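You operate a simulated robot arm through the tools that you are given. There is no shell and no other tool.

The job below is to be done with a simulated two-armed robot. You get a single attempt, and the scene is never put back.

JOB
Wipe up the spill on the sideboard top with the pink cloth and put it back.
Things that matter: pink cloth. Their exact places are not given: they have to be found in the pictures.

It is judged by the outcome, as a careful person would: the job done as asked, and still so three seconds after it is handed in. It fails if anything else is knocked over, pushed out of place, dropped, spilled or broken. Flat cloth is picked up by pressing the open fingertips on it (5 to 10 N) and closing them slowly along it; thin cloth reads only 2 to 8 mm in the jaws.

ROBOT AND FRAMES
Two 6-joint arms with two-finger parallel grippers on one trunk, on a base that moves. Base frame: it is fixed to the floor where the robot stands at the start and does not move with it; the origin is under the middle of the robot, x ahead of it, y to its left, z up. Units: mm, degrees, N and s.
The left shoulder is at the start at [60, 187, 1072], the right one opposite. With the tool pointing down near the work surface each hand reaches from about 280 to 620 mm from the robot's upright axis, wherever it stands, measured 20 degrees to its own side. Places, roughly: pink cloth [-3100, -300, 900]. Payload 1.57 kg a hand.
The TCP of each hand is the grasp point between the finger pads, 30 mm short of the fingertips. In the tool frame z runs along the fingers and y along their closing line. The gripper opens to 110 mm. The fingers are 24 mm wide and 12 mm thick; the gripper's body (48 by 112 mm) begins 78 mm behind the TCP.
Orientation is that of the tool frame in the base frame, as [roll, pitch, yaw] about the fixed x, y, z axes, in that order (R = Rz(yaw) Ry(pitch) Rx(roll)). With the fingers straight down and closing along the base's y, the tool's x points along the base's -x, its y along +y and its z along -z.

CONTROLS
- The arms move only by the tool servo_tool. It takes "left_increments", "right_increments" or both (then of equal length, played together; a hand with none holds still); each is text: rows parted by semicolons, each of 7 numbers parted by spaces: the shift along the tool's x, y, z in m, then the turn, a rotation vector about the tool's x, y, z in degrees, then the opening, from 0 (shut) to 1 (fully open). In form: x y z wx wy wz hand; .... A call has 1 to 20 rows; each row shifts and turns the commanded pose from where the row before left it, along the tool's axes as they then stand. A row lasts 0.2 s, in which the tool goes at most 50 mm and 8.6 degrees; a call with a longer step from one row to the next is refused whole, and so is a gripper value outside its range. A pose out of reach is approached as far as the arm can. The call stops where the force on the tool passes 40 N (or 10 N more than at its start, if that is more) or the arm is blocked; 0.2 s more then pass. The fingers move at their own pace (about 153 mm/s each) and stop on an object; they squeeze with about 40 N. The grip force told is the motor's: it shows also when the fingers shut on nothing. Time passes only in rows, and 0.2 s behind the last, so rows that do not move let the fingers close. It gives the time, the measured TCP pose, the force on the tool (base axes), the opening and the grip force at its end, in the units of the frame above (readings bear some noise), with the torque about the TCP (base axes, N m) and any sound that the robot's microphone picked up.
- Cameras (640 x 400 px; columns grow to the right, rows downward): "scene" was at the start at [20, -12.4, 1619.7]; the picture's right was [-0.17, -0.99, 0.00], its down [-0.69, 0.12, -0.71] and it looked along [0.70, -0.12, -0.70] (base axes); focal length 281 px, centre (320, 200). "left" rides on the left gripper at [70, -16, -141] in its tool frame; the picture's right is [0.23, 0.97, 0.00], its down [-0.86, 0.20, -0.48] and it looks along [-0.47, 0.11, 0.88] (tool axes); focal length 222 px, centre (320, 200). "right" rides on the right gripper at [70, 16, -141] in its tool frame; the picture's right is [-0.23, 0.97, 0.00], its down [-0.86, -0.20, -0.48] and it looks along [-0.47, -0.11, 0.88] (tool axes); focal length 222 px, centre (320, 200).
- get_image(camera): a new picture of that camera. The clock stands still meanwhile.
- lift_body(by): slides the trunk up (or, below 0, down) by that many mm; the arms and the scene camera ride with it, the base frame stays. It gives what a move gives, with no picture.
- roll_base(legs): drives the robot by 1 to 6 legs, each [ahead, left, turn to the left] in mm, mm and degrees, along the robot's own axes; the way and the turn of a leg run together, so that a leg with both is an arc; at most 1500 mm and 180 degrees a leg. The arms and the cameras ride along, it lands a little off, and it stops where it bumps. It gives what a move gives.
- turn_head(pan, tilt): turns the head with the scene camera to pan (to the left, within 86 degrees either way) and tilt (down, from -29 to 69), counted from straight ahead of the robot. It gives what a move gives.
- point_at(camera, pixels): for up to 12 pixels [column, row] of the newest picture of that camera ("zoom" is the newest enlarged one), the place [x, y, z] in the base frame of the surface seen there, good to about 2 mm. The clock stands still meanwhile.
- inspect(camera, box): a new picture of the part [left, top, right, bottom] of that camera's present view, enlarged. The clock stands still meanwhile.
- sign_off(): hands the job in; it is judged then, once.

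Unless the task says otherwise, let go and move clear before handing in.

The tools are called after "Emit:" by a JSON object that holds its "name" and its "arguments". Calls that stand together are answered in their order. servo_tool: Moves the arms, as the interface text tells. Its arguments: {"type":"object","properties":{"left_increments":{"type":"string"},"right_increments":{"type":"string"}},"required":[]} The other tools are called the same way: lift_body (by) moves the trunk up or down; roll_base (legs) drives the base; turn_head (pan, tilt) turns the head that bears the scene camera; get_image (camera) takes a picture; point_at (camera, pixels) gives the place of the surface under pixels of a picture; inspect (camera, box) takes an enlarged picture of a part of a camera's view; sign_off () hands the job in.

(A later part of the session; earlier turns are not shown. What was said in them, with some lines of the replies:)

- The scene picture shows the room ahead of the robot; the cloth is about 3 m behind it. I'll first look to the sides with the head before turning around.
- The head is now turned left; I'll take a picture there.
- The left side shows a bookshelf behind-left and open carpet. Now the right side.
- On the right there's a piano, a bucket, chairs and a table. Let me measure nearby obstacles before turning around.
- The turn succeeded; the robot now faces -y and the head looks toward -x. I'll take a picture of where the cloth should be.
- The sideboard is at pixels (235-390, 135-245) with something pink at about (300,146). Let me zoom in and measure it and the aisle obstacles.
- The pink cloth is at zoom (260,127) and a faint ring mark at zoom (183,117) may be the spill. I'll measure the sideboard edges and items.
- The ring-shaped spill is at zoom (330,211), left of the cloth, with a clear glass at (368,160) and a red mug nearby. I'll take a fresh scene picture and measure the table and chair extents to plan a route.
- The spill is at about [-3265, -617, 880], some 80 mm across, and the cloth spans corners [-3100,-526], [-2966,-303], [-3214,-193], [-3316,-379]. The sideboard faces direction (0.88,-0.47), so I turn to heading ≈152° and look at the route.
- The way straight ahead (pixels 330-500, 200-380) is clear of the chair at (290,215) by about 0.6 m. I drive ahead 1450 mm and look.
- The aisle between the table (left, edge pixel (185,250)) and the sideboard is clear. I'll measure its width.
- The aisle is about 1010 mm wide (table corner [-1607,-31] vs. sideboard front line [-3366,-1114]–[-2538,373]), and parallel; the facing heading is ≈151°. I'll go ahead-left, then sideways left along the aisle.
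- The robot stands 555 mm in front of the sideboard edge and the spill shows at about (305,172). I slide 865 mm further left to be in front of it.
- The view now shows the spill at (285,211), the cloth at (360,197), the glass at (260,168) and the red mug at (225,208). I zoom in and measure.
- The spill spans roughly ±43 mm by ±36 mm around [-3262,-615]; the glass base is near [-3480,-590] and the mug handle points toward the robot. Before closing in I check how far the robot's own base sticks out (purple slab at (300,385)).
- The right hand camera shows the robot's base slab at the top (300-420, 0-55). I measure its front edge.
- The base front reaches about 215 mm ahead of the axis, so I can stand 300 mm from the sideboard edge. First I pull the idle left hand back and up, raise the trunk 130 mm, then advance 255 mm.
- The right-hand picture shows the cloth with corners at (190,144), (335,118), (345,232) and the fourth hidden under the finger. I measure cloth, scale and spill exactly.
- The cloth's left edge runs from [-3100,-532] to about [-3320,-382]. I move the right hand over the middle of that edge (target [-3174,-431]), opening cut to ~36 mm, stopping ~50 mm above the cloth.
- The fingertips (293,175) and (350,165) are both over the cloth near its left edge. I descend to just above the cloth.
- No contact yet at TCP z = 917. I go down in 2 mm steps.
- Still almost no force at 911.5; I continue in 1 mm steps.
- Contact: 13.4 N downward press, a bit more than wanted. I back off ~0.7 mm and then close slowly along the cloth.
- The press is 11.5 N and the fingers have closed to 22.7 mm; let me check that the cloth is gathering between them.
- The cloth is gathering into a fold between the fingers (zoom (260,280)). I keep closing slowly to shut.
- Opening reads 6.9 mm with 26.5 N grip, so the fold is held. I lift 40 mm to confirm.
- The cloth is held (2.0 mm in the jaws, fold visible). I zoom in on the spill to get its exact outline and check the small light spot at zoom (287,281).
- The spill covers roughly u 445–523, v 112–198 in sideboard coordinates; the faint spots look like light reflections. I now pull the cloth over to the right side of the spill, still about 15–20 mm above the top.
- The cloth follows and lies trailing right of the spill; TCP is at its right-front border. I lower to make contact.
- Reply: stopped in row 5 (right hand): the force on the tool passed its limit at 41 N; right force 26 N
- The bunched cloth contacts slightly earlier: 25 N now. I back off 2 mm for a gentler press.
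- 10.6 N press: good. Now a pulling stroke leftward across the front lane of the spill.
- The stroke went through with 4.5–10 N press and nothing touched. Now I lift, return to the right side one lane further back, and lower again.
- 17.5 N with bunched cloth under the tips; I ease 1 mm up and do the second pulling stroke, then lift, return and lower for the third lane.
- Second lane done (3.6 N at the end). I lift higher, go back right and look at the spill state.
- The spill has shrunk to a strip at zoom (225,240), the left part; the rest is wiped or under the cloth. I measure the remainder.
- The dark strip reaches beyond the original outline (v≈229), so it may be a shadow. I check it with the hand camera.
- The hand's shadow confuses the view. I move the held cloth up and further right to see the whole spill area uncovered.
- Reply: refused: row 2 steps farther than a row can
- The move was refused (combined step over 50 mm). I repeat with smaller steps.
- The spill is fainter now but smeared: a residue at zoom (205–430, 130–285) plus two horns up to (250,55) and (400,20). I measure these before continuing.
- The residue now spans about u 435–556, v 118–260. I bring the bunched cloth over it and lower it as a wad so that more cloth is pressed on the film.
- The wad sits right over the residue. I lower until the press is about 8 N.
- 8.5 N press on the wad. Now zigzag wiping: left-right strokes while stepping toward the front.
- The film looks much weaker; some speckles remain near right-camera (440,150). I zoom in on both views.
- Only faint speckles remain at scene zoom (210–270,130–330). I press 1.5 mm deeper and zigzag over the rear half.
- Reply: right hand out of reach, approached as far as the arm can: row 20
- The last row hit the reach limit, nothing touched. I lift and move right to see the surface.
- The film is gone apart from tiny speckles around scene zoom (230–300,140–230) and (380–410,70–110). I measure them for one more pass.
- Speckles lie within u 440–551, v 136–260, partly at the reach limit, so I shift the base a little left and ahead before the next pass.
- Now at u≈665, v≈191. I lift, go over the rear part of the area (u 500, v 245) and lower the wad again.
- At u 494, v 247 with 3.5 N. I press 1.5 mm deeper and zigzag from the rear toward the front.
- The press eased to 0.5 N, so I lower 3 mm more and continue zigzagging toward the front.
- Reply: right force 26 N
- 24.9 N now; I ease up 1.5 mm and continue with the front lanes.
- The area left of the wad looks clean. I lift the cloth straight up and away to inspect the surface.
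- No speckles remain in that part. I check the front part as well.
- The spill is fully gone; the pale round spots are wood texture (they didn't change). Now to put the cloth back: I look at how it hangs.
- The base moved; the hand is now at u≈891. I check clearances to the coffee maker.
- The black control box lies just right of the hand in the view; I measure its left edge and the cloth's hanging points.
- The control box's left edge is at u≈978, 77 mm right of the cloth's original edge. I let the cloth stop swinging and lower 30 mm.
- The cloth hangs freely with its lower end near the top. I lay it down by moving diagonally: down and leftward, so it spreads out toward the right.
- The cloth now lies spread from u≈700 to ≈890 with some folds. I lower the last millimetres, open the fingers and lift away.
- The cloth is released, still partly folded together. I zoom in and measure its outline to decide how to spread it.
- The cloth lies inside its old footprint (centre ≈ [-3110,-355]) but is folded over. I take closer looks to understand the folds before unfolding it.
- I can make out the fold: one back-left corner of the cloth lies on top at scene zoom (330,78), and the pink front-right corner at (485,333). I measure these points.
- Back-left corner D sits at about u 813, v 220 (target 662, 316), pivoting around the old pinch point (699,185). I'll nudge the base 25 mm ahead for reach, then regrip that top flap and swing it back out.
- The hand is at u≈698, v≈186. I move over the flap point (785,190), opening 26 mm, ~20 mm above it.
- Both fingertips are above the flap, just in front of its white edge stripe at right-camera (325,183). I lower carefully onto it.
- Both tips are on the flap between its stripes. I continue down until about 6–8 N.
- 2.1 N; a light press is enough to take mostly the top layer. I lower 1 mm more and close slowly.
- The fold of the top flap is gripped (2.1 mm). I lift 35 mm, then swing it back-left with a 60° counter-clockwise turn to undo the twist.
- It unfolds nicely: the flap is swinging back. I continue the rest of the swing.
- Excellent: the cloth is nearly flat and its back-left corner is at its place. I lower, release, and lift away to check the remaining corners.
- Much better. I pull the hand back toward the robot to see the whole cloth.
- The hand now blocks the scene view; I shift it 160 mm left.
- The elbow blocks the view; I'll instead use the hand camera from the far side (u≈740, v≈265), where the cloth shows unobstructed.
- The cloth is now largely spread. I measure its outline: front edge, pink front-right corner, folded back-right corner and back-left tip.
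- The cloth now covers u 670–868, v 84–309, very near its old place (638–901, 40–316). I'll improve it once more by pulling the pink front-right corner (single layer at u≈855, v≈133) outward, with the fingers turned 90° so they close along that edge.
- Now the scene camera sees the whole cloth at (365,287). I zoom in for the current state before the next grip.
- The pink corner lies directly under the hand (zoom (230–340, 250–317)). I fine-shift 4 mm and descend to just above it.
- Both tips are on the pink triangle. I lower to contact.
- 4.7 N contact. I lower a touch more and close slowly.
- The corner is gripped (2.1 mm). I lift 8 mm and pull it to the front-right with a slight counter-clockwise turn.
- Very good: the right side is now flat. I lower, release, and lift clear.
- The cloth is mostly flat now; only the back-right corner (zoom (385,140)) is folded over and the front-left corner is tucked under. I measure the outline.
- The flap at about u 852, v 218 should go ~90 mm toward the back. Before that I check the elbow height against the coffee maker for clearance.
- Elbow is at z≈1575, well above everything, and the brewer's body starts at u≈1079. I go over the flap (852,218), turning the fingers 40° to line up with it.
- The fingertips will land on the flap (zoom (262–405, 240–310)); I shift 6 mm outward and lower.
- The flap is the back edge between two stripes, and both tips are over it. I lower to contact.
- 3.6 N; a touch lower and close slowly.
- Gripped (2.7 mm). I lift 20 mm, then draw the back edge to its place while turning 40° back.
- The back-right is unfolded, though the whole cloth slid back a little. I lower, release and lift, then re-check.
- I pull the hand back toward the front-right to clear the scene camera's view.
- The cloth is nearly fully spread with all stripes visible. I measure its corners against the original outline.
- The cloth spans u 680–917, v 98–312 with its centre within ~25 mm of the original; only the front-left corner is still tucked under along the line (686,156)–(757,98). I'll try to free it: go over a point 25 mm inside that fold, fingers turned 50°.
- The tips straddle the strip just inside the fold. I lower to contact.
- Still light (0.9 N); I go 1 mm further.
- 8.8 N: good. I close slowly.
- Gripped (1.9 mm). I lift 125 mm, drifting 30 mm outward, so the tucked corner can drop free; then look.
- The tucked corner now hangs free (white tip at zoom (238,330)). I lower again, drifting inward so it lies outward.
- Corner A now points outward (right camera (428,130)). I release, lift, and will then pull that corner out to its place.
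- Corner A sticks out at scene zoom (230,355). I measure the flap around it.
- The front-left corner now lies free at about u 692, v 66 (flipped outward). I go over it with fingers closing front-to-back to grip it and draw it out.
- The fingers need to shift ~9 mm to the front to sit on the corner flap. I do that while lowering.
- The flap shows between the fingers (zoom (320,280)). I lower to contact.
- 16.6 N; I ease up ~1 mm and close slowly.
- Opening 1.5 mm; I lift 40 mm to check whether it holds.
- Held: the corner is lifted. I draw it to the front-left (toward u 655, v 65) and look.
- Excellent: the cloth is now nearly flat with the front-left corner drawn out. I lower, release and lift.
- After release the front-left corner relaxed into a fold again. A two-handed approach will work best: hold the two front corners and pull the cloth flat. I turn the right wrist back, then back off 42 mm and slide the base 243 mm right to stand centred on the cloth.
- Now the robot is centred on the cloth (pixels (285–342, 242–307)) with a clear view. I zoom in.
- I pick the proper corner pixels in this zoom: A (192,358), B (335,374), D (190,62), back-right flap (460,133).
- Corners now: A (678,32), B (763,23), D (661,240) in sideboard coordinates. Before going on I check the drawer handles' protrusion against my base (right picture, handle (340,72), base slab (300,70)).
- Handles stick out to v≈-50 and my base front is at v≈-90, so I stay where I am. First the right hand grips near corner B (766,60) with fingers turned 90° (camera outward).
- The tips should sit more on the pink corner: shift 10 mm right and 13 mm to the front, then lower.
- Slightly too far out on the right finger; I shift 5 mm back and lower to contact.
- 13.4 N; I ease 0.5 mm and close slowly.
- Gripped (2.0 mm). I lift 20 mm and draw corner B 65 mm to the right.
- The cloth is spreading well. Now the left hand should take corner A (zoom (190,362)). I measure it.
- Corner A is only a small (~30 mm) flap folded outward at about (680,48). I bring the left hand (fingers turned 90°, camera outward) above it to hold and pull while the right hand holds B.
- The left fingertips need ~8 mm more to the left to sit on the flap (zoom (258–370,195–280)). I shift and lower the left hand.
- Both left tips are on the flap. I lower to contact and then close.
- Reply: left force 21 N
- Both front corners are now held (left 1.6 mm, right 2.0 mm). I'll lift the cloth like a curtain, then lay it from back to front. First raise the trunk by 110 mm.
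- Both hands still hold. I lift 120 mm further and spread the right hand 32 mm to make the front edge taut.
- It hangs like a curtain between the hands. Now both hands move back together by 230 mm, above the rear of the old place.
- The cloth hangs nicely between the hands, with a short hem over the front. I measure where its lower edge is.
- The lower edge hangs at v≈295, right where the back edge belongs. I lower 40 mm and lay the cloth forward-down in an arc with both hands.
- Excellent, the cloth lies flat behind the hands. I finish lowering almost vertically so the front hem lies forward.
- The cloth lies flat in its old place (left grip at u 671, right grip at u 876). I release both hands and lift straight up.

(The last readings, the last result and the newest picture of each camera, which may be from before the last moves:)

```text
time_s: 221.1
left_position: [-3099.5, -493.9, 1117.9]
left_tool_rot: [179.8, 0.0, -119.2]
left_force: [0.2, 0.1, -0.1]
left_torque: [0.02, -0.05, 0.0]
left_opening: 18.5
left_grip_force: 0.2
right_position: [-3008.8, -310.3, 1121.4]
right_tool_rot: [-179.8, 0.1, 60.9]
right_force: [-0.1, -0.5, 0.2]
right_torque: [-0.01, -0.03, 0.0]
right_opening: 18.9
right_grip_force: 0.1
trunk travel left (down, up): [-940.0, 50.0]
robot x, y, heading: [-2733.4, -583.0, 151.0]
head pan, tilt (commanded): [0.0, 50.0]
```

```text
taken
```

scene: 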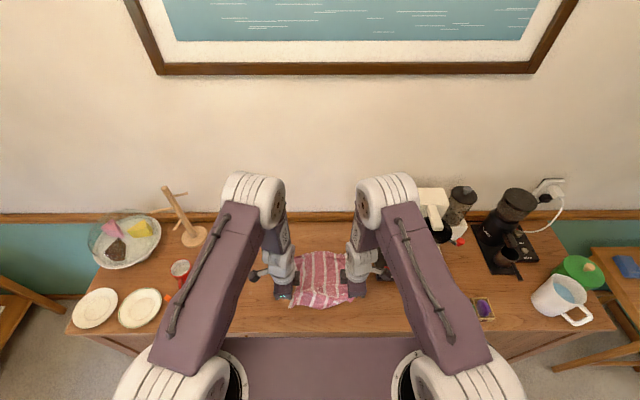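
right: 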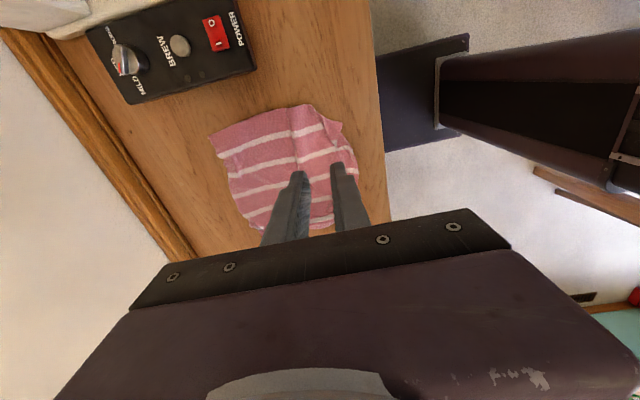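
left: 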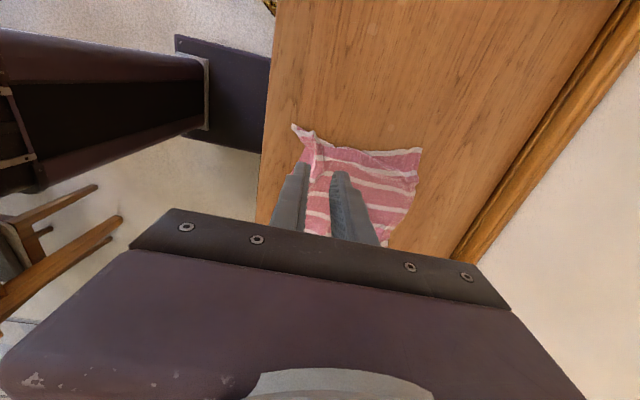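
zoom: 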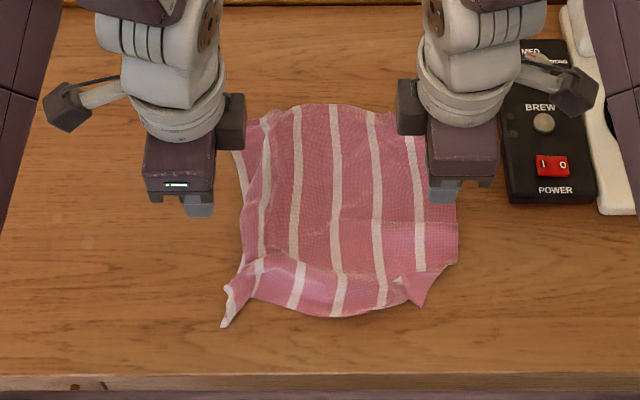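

The cloth lies flat in its old place with all stripes straight. I draw both hands back toward the robot and check the final scene.

Emit:
{"name": "servo_tool", "arguments": {"left_increments": "0 -0.02 -0.02 0 0 0 0.17; 0 -0.03 -0.02 0 0 0 0.17; 0 -0.03 -0.01 0 0 0 0.17; 0 0 0 0 0 0 0.17", "right_increments": "0 0.02 -0.02 0 0 0 0.17; 0 0.03 -0.02 0 0 0 0.17; 0 0.03 -0.01 0 0 0 0.17; 0 0 0 0 0 0 0.17"}}

Emit:
{"name": "get_image", "arguments": {"camera": "scene"}}

Emit:
{"name": "inspect", "arguments": {"camera": "scene", "box": [240, 220, 400, 340]}}

Emit:
{"name": "point_at", "arguments": {"camera": "zoom", "pixels": [[224, 326], [262, 118], [335, 106], [405, 125], [420, 305], [457, 230], [330, 315], [240, 200], [340, 210], [455, 262]]}}

```text
time_s: 222.1
left_position: [-3031.0, -532.0, 1168.2]
left_tool_rot: [-180.0, 0.0, -119.2]
left_force: [-1.0, -0.2, 0.8]
left_torque: [-0.04, 0.0, -0.01]
left_opening: 18.8
left_grip_force: 0.0
right_position: [-2938.0, -348.6, 1169.5]
right_tool_rot: [-179.9, 0.0, 60.8]
right_force: [-1.0, 0.5, -0.8]
right_torque: [-0.02, 0.02, 0.02]
right_opening: 18.5
right_grip_force: 0.0
trunk travel left (down, up): [-940.0, 50.0]
robot x, y, heading: [-2735.2, -583.7, 150.9]
head pan, tilt (commanded): [0.0, 50.0]
```

```text
taken
```

scene: 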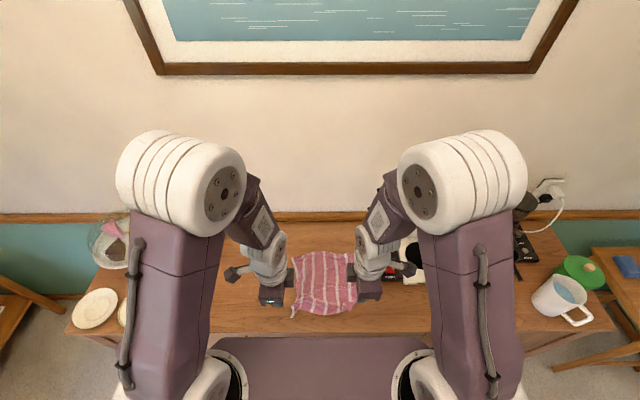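

```text
3.33 times, centred on (320, 280) of scene
```

zoom: 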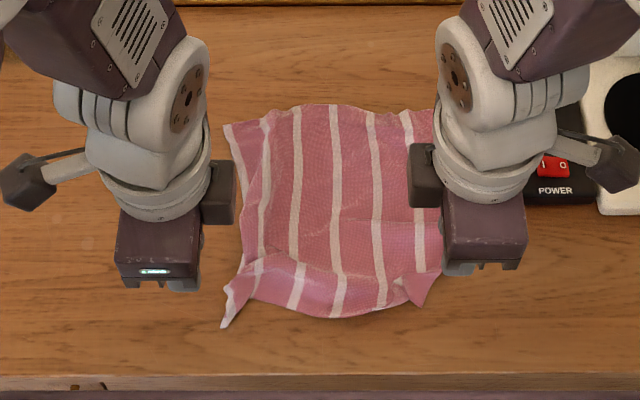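

```text
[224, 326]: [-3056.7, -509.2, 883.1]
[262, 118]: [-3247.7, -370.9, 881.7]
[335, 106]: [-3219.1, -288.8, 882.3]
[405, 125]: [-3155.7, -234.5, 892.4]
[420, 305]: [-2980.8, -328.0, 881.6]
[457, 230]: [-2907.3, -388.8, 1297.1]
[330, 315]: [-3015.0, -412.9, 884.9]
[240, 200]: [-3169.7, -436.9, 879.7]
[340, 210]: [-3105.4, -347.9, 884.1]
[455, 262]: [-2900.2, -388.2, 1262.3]
```

The cloth now spans u ≈ 679–895, v ≈ 24–273, its centre within ~35 mm of where it was, and flat. I back the base 200 mm away to be clear and take final check pictures.

Emit:
{"name": "roll_base", "arguments": {"legs": [[-200, 0, 0]]}}

Emit:
{"name": "turn_head", "arguments": {"pan": 15, "tilt": 42}}

Emit:
{"name": "get_image", "arguments": {"camera": "scene"}}

```text
time_s: 223.7
left_position: [-2856.8, -629.6, 1167.3]
left_tool_rot: [-179.8, 0.0, -119.2]
left_force: [-1.2, 0.1, -0.5]
left_torque: [-0.03, 0.01, 0.02]
left_opening: 18.8
left_grip_force: 0.0
right_position: [-2767.0, -444.8, 1169.3]
right_tool_rot: [-180.0, 0.2, 60.7]
right_force: [0.3, 0.2, 0.7]
right_torque: [0.03, -0.04, 0.0]
right_opening: 18.6
right_grip_force: 0.0
trunk travel left (down, up): [-940.0, 50.0]
robot x, y, heading: [-2553.7, -681.5, 151.0]
head pan, tilt (commanded): [0.0, 50.0]
```

```text
time_s: 224.5
left_position: [-2853.7, -632.1, 1168.9]
left_tool_rot: [-180.0, -0.1, -119.2]
left_force: [1.2, -0.3, -1.2]
left_torque: [0.03, 0.01, 0.0]
left_opening: 18.7
left_grip_force: 0.0
right_position: [-2762.4, -447.0, 1170.7]
right_tool_rot: [-179.9, 0.1, 60.8]
right_force: [-0.1, -0.8, 0.1]
right_torque: [-0.02, -0.03, 0.0]
right_opening: 18.7
right_grip_force: 0.1
trunk travel left (down, up): [-940.0, 50.0]
robot x, y, heading: [-2555.5, -679.3, 150.6]
head pan, tilt (commanded): [15.0, 42.0]
```

```text
taken
```

scene: 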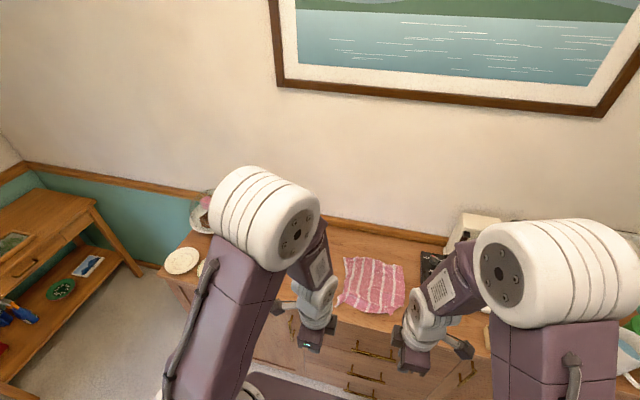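

The spill spot is hidden behind the left arm here. I turn both wrists back to neutral and look with the left hand camera and scene camera.

Emit:
{"name": "servo_tool", "arguments": {"left_increments": "0 0 0 0 0 -8.2 0.3; 0 0 0 0 0 -8.2 0.3; 0 0 0 0 0 -8.2 0.3; 0 0 0 0 0 -8.2 0.3; 0 0 0 0 0 -8.2 0.3; 0 0 0 0 0 -8.2 0.3; 0 0 0 0 0 -8.2 0.3; 0 0 0 0 0 -8.2 0.3; 0 0 0 0 0 -8.2 0.3; 0 0 0 0 0 -8.2 0.3; 0 0 0 0 0 -8 0.3; 0 0 0 0 0 0 0.3", "right_increments": "0 0 0 0 0 8.2 0.3; 0 0 0 0 0 8.2 0.3; 0 0 0 0 0 8.2 0.3; 0 0 0 0 0 8.2 0.3; 0 0 0 0 0 8.2 0.3; 0 0 0 0 0 8.2 0.3; 0 0 0 0 0 8.2 0.3; 0 0 0 0 0 8.2 0.3; 0 0 0 0 0 8.2 0.3; 0 0 0 0 0 8.2 0.3; 0 0 0 0 0 8 0.3; 0 0 0 0 0 0 0.3"}}

Emit:
{"name": "turn_head", "arguments": {"pan": 35, "tilt": 42}}

Emit:
{"name": "get_image", "arguments": {"camera": "scene"}}

Emit:
{"name": "get_image", "arguments": {"camera": "left"}}

```text
time_s: 227.1
left_position: [-2853.1, -631.0, 1167.4]
left_tool_rot: [-180.0, 0.0, -29.2]
left_force: [-0.7, -0.3, -0.3]
left_torque: [-0.01, -0.01, -0.02]
left_opening: 33.0
left_grip_force: 0.1
right_position: [-2762.2, -446.4, 1171.3]
right_tool_rot: [179.9, 0.2, -29.3]
right_force: [0.9, -0.4, 0.5]
right_torque: [-0.04, 0.02, 0.0]
right_opening: 33.1
right_grip_force: 0.0
trunk travel left (down, up): [-940.0, 50.0]
robot x, y, heading: [-2554.5, -682.6, 151.0]
head pan, tilt (commanded): [15.0, 42.0]
```

```text
time_s: 227.9
left_position: [-2852.5, -632.2, 1167.6]
left_tool_rot: [-180.0, 0.0, -29.2]
left_force: [0.4, 0.7, -0.4]
left_torque: [0.03, -0.01, 0.02]
left_opening: 33.0
left_grip_force: 0.1
right_position: [-2761.5, -445.7, 1171.1]
right_tool_rot: [179.9, 0.2, -29.2]
right_force: [0.7, -1.0, 0.2]
right_torque: [-0.01, 0.01, -0.01]
right_opening: 33.2
right_grip_force: 0.1
trunk travel left (down, up): [-940.0, 50.0]
robot x, y, heading: [-2552.5, -682.8, 151.1]
head pan, tilt (commanded): [35.0, 42.0]
```

```text
taken
```

scene: 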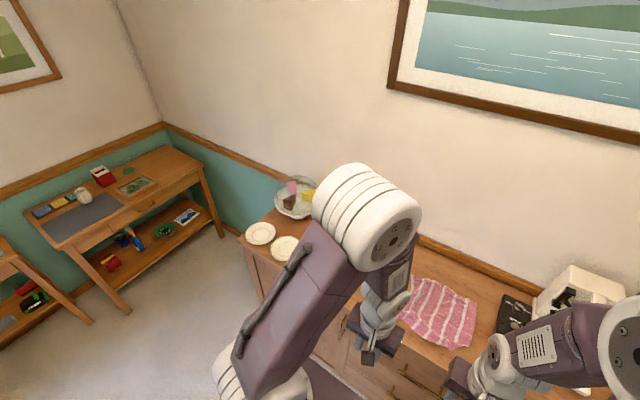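

```text
taken
```

left: 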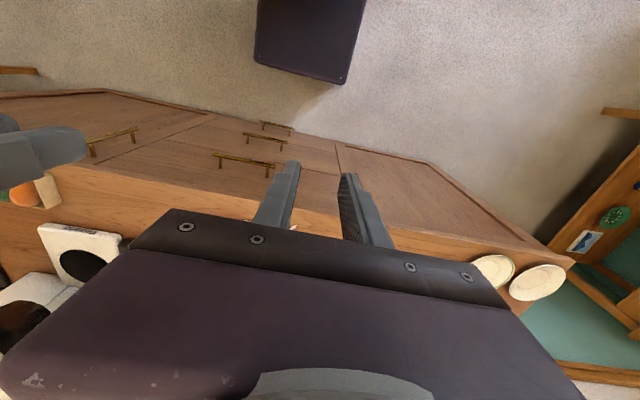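

Still hidden; I slide the base 290 mm left (free aisle) so the spill spot is seen between the arms.

Emit:
{"name": "roll_base", "arguments": {"legs": [[0, 290, 0]]}}

Emit:
{"name": "turn_head", "arguments": {"pan": 0, "tilt": 45}}

Emit:
{"name": "get_image", "arguments": {"camera": "scene"}}

Emit:
{"name": "inspect", "arguments": {"camera": "scene", "box": [230, 190, 410, 310]}}

```text
time_s: 229.9
left_position: [-2992.3, -880.5, 1167.4]
left_tool_rot: [179.9, 0.0, -29.2]
left_force: [-0.4, 0.1, -0.4]
left_torque: [-0.06, -0.01, 0.03]
left_opening: 33.0
left_grip_force: 0.0
right_position: [-2902.5, -695.6, 1171.4]
right_tool_rot: [179.8, 0.2, -29.2]
right_force: [0.1, 0.7, 0.4]
right_torque: [-0.01, -0.01, 0.0]
right_opening: 33.3
right_grip_force: 0.1
trunk travel left (down, up): [-940.0, 50.0]
robot x, y, heading: [-2697.7, -931.6, 150.9]
head pan, tilt (commanded): [35.0, 42.0]
```

```text
time_s: 230.9
left_position: [-2992.6, -884.1, 1167.2]
left_tool_rot: [180.0, -0.1, -29.2]
left_force: [0.5, 0.0, -0.1]
left_torque: [0.03, 0.01, 0.01]
left_opening: 33.2
left_grip_force: 0.0
right_position: [-2903.0, -698.8, 1170.5]
right_tool_rot: [179.9, 0.2, -29.1]
right_force: [0.5, 0.6, -0.2]
right_torque: [0.0, 0.01, 0.01]
right_opening: 32.9
right_grip_force: 0.0
trunk travel left (down, up): [-940.0, 50.0]
robot x, y, heading: [-2693.0, -932.0, 151.0]
head pan, tilt (commanded): [0.0, 45.0]
```

```text
taken
```

scene: 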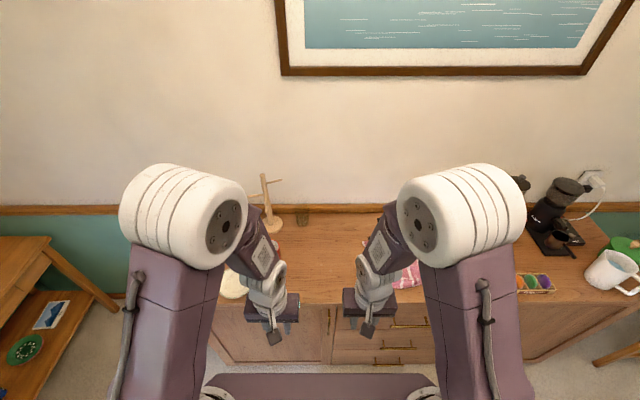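

```text
3.33 times, centred on (320, 250) of scene
```

zoom: 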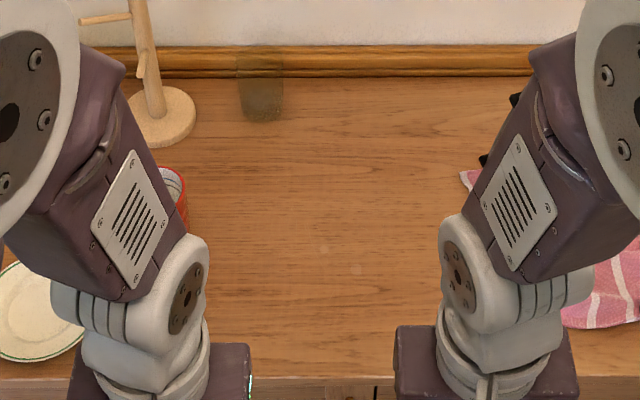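

The spill spot (between the arms, zoom (300,230)) looks clean; I enlarge it once more, and check the wiped surface to the cloth's edge.

Emit:
{"name": "inspect", "arguments": {"camera": "scene", "box": [284, 222, 364, 284]}}

Emit:
{"name": "point_at", "arguments": {"camera": "zoom", "pixels": [[200, 200], [320, 200], [320, 300], [450, 200]]}}

```text
6.45 times, centred on (324, 253) of scene
```

zoom: 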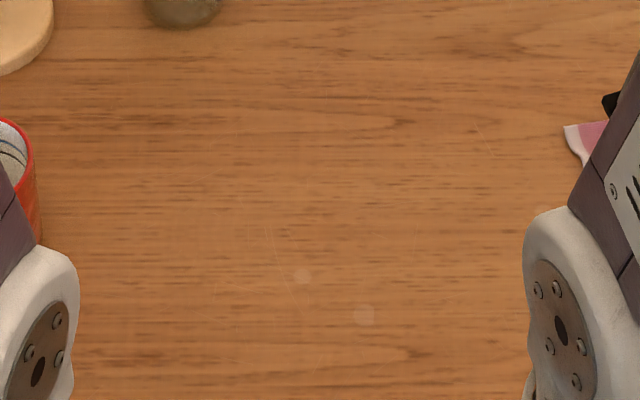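

```text
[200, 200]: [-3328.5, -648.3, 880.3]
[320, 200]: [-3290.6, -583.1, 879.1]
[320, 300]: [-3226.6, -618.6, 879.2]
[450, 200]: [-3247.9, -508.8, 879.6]
```

The spill area is fully clean (only the wood's own pale texture spots remain), the cloth lies flat back in its place, all other items stand untouched, and both hands are empty and clear. I hand the job in.

Emit:
{"name": "sign_off", "arguments": {}}

```text
The job is handed in.
```

I wiped the spill off the sideboard top and put the pink cloth back in its place. The job is handed in.

- **Spill:** it took three wiping passes. The last close-up showed no film or specks left. Two pale round spots are still visible, but they did not change with wiping, so I take them to be part of the wood.
- **Cloth:** it lies nearly flat, with its centre about 35 mm from where it started. The front-left corner has a small wrinkle, and the front edge is slightly uneven. The first lay-down left it folded, so I regripped it several times and finally laid it out with both hands.
- **Everything else:** I saw no contact with the mug, glass, mug tree, coffee maker or plates. Both hands are empty, and the robot is backed off in the aisle.
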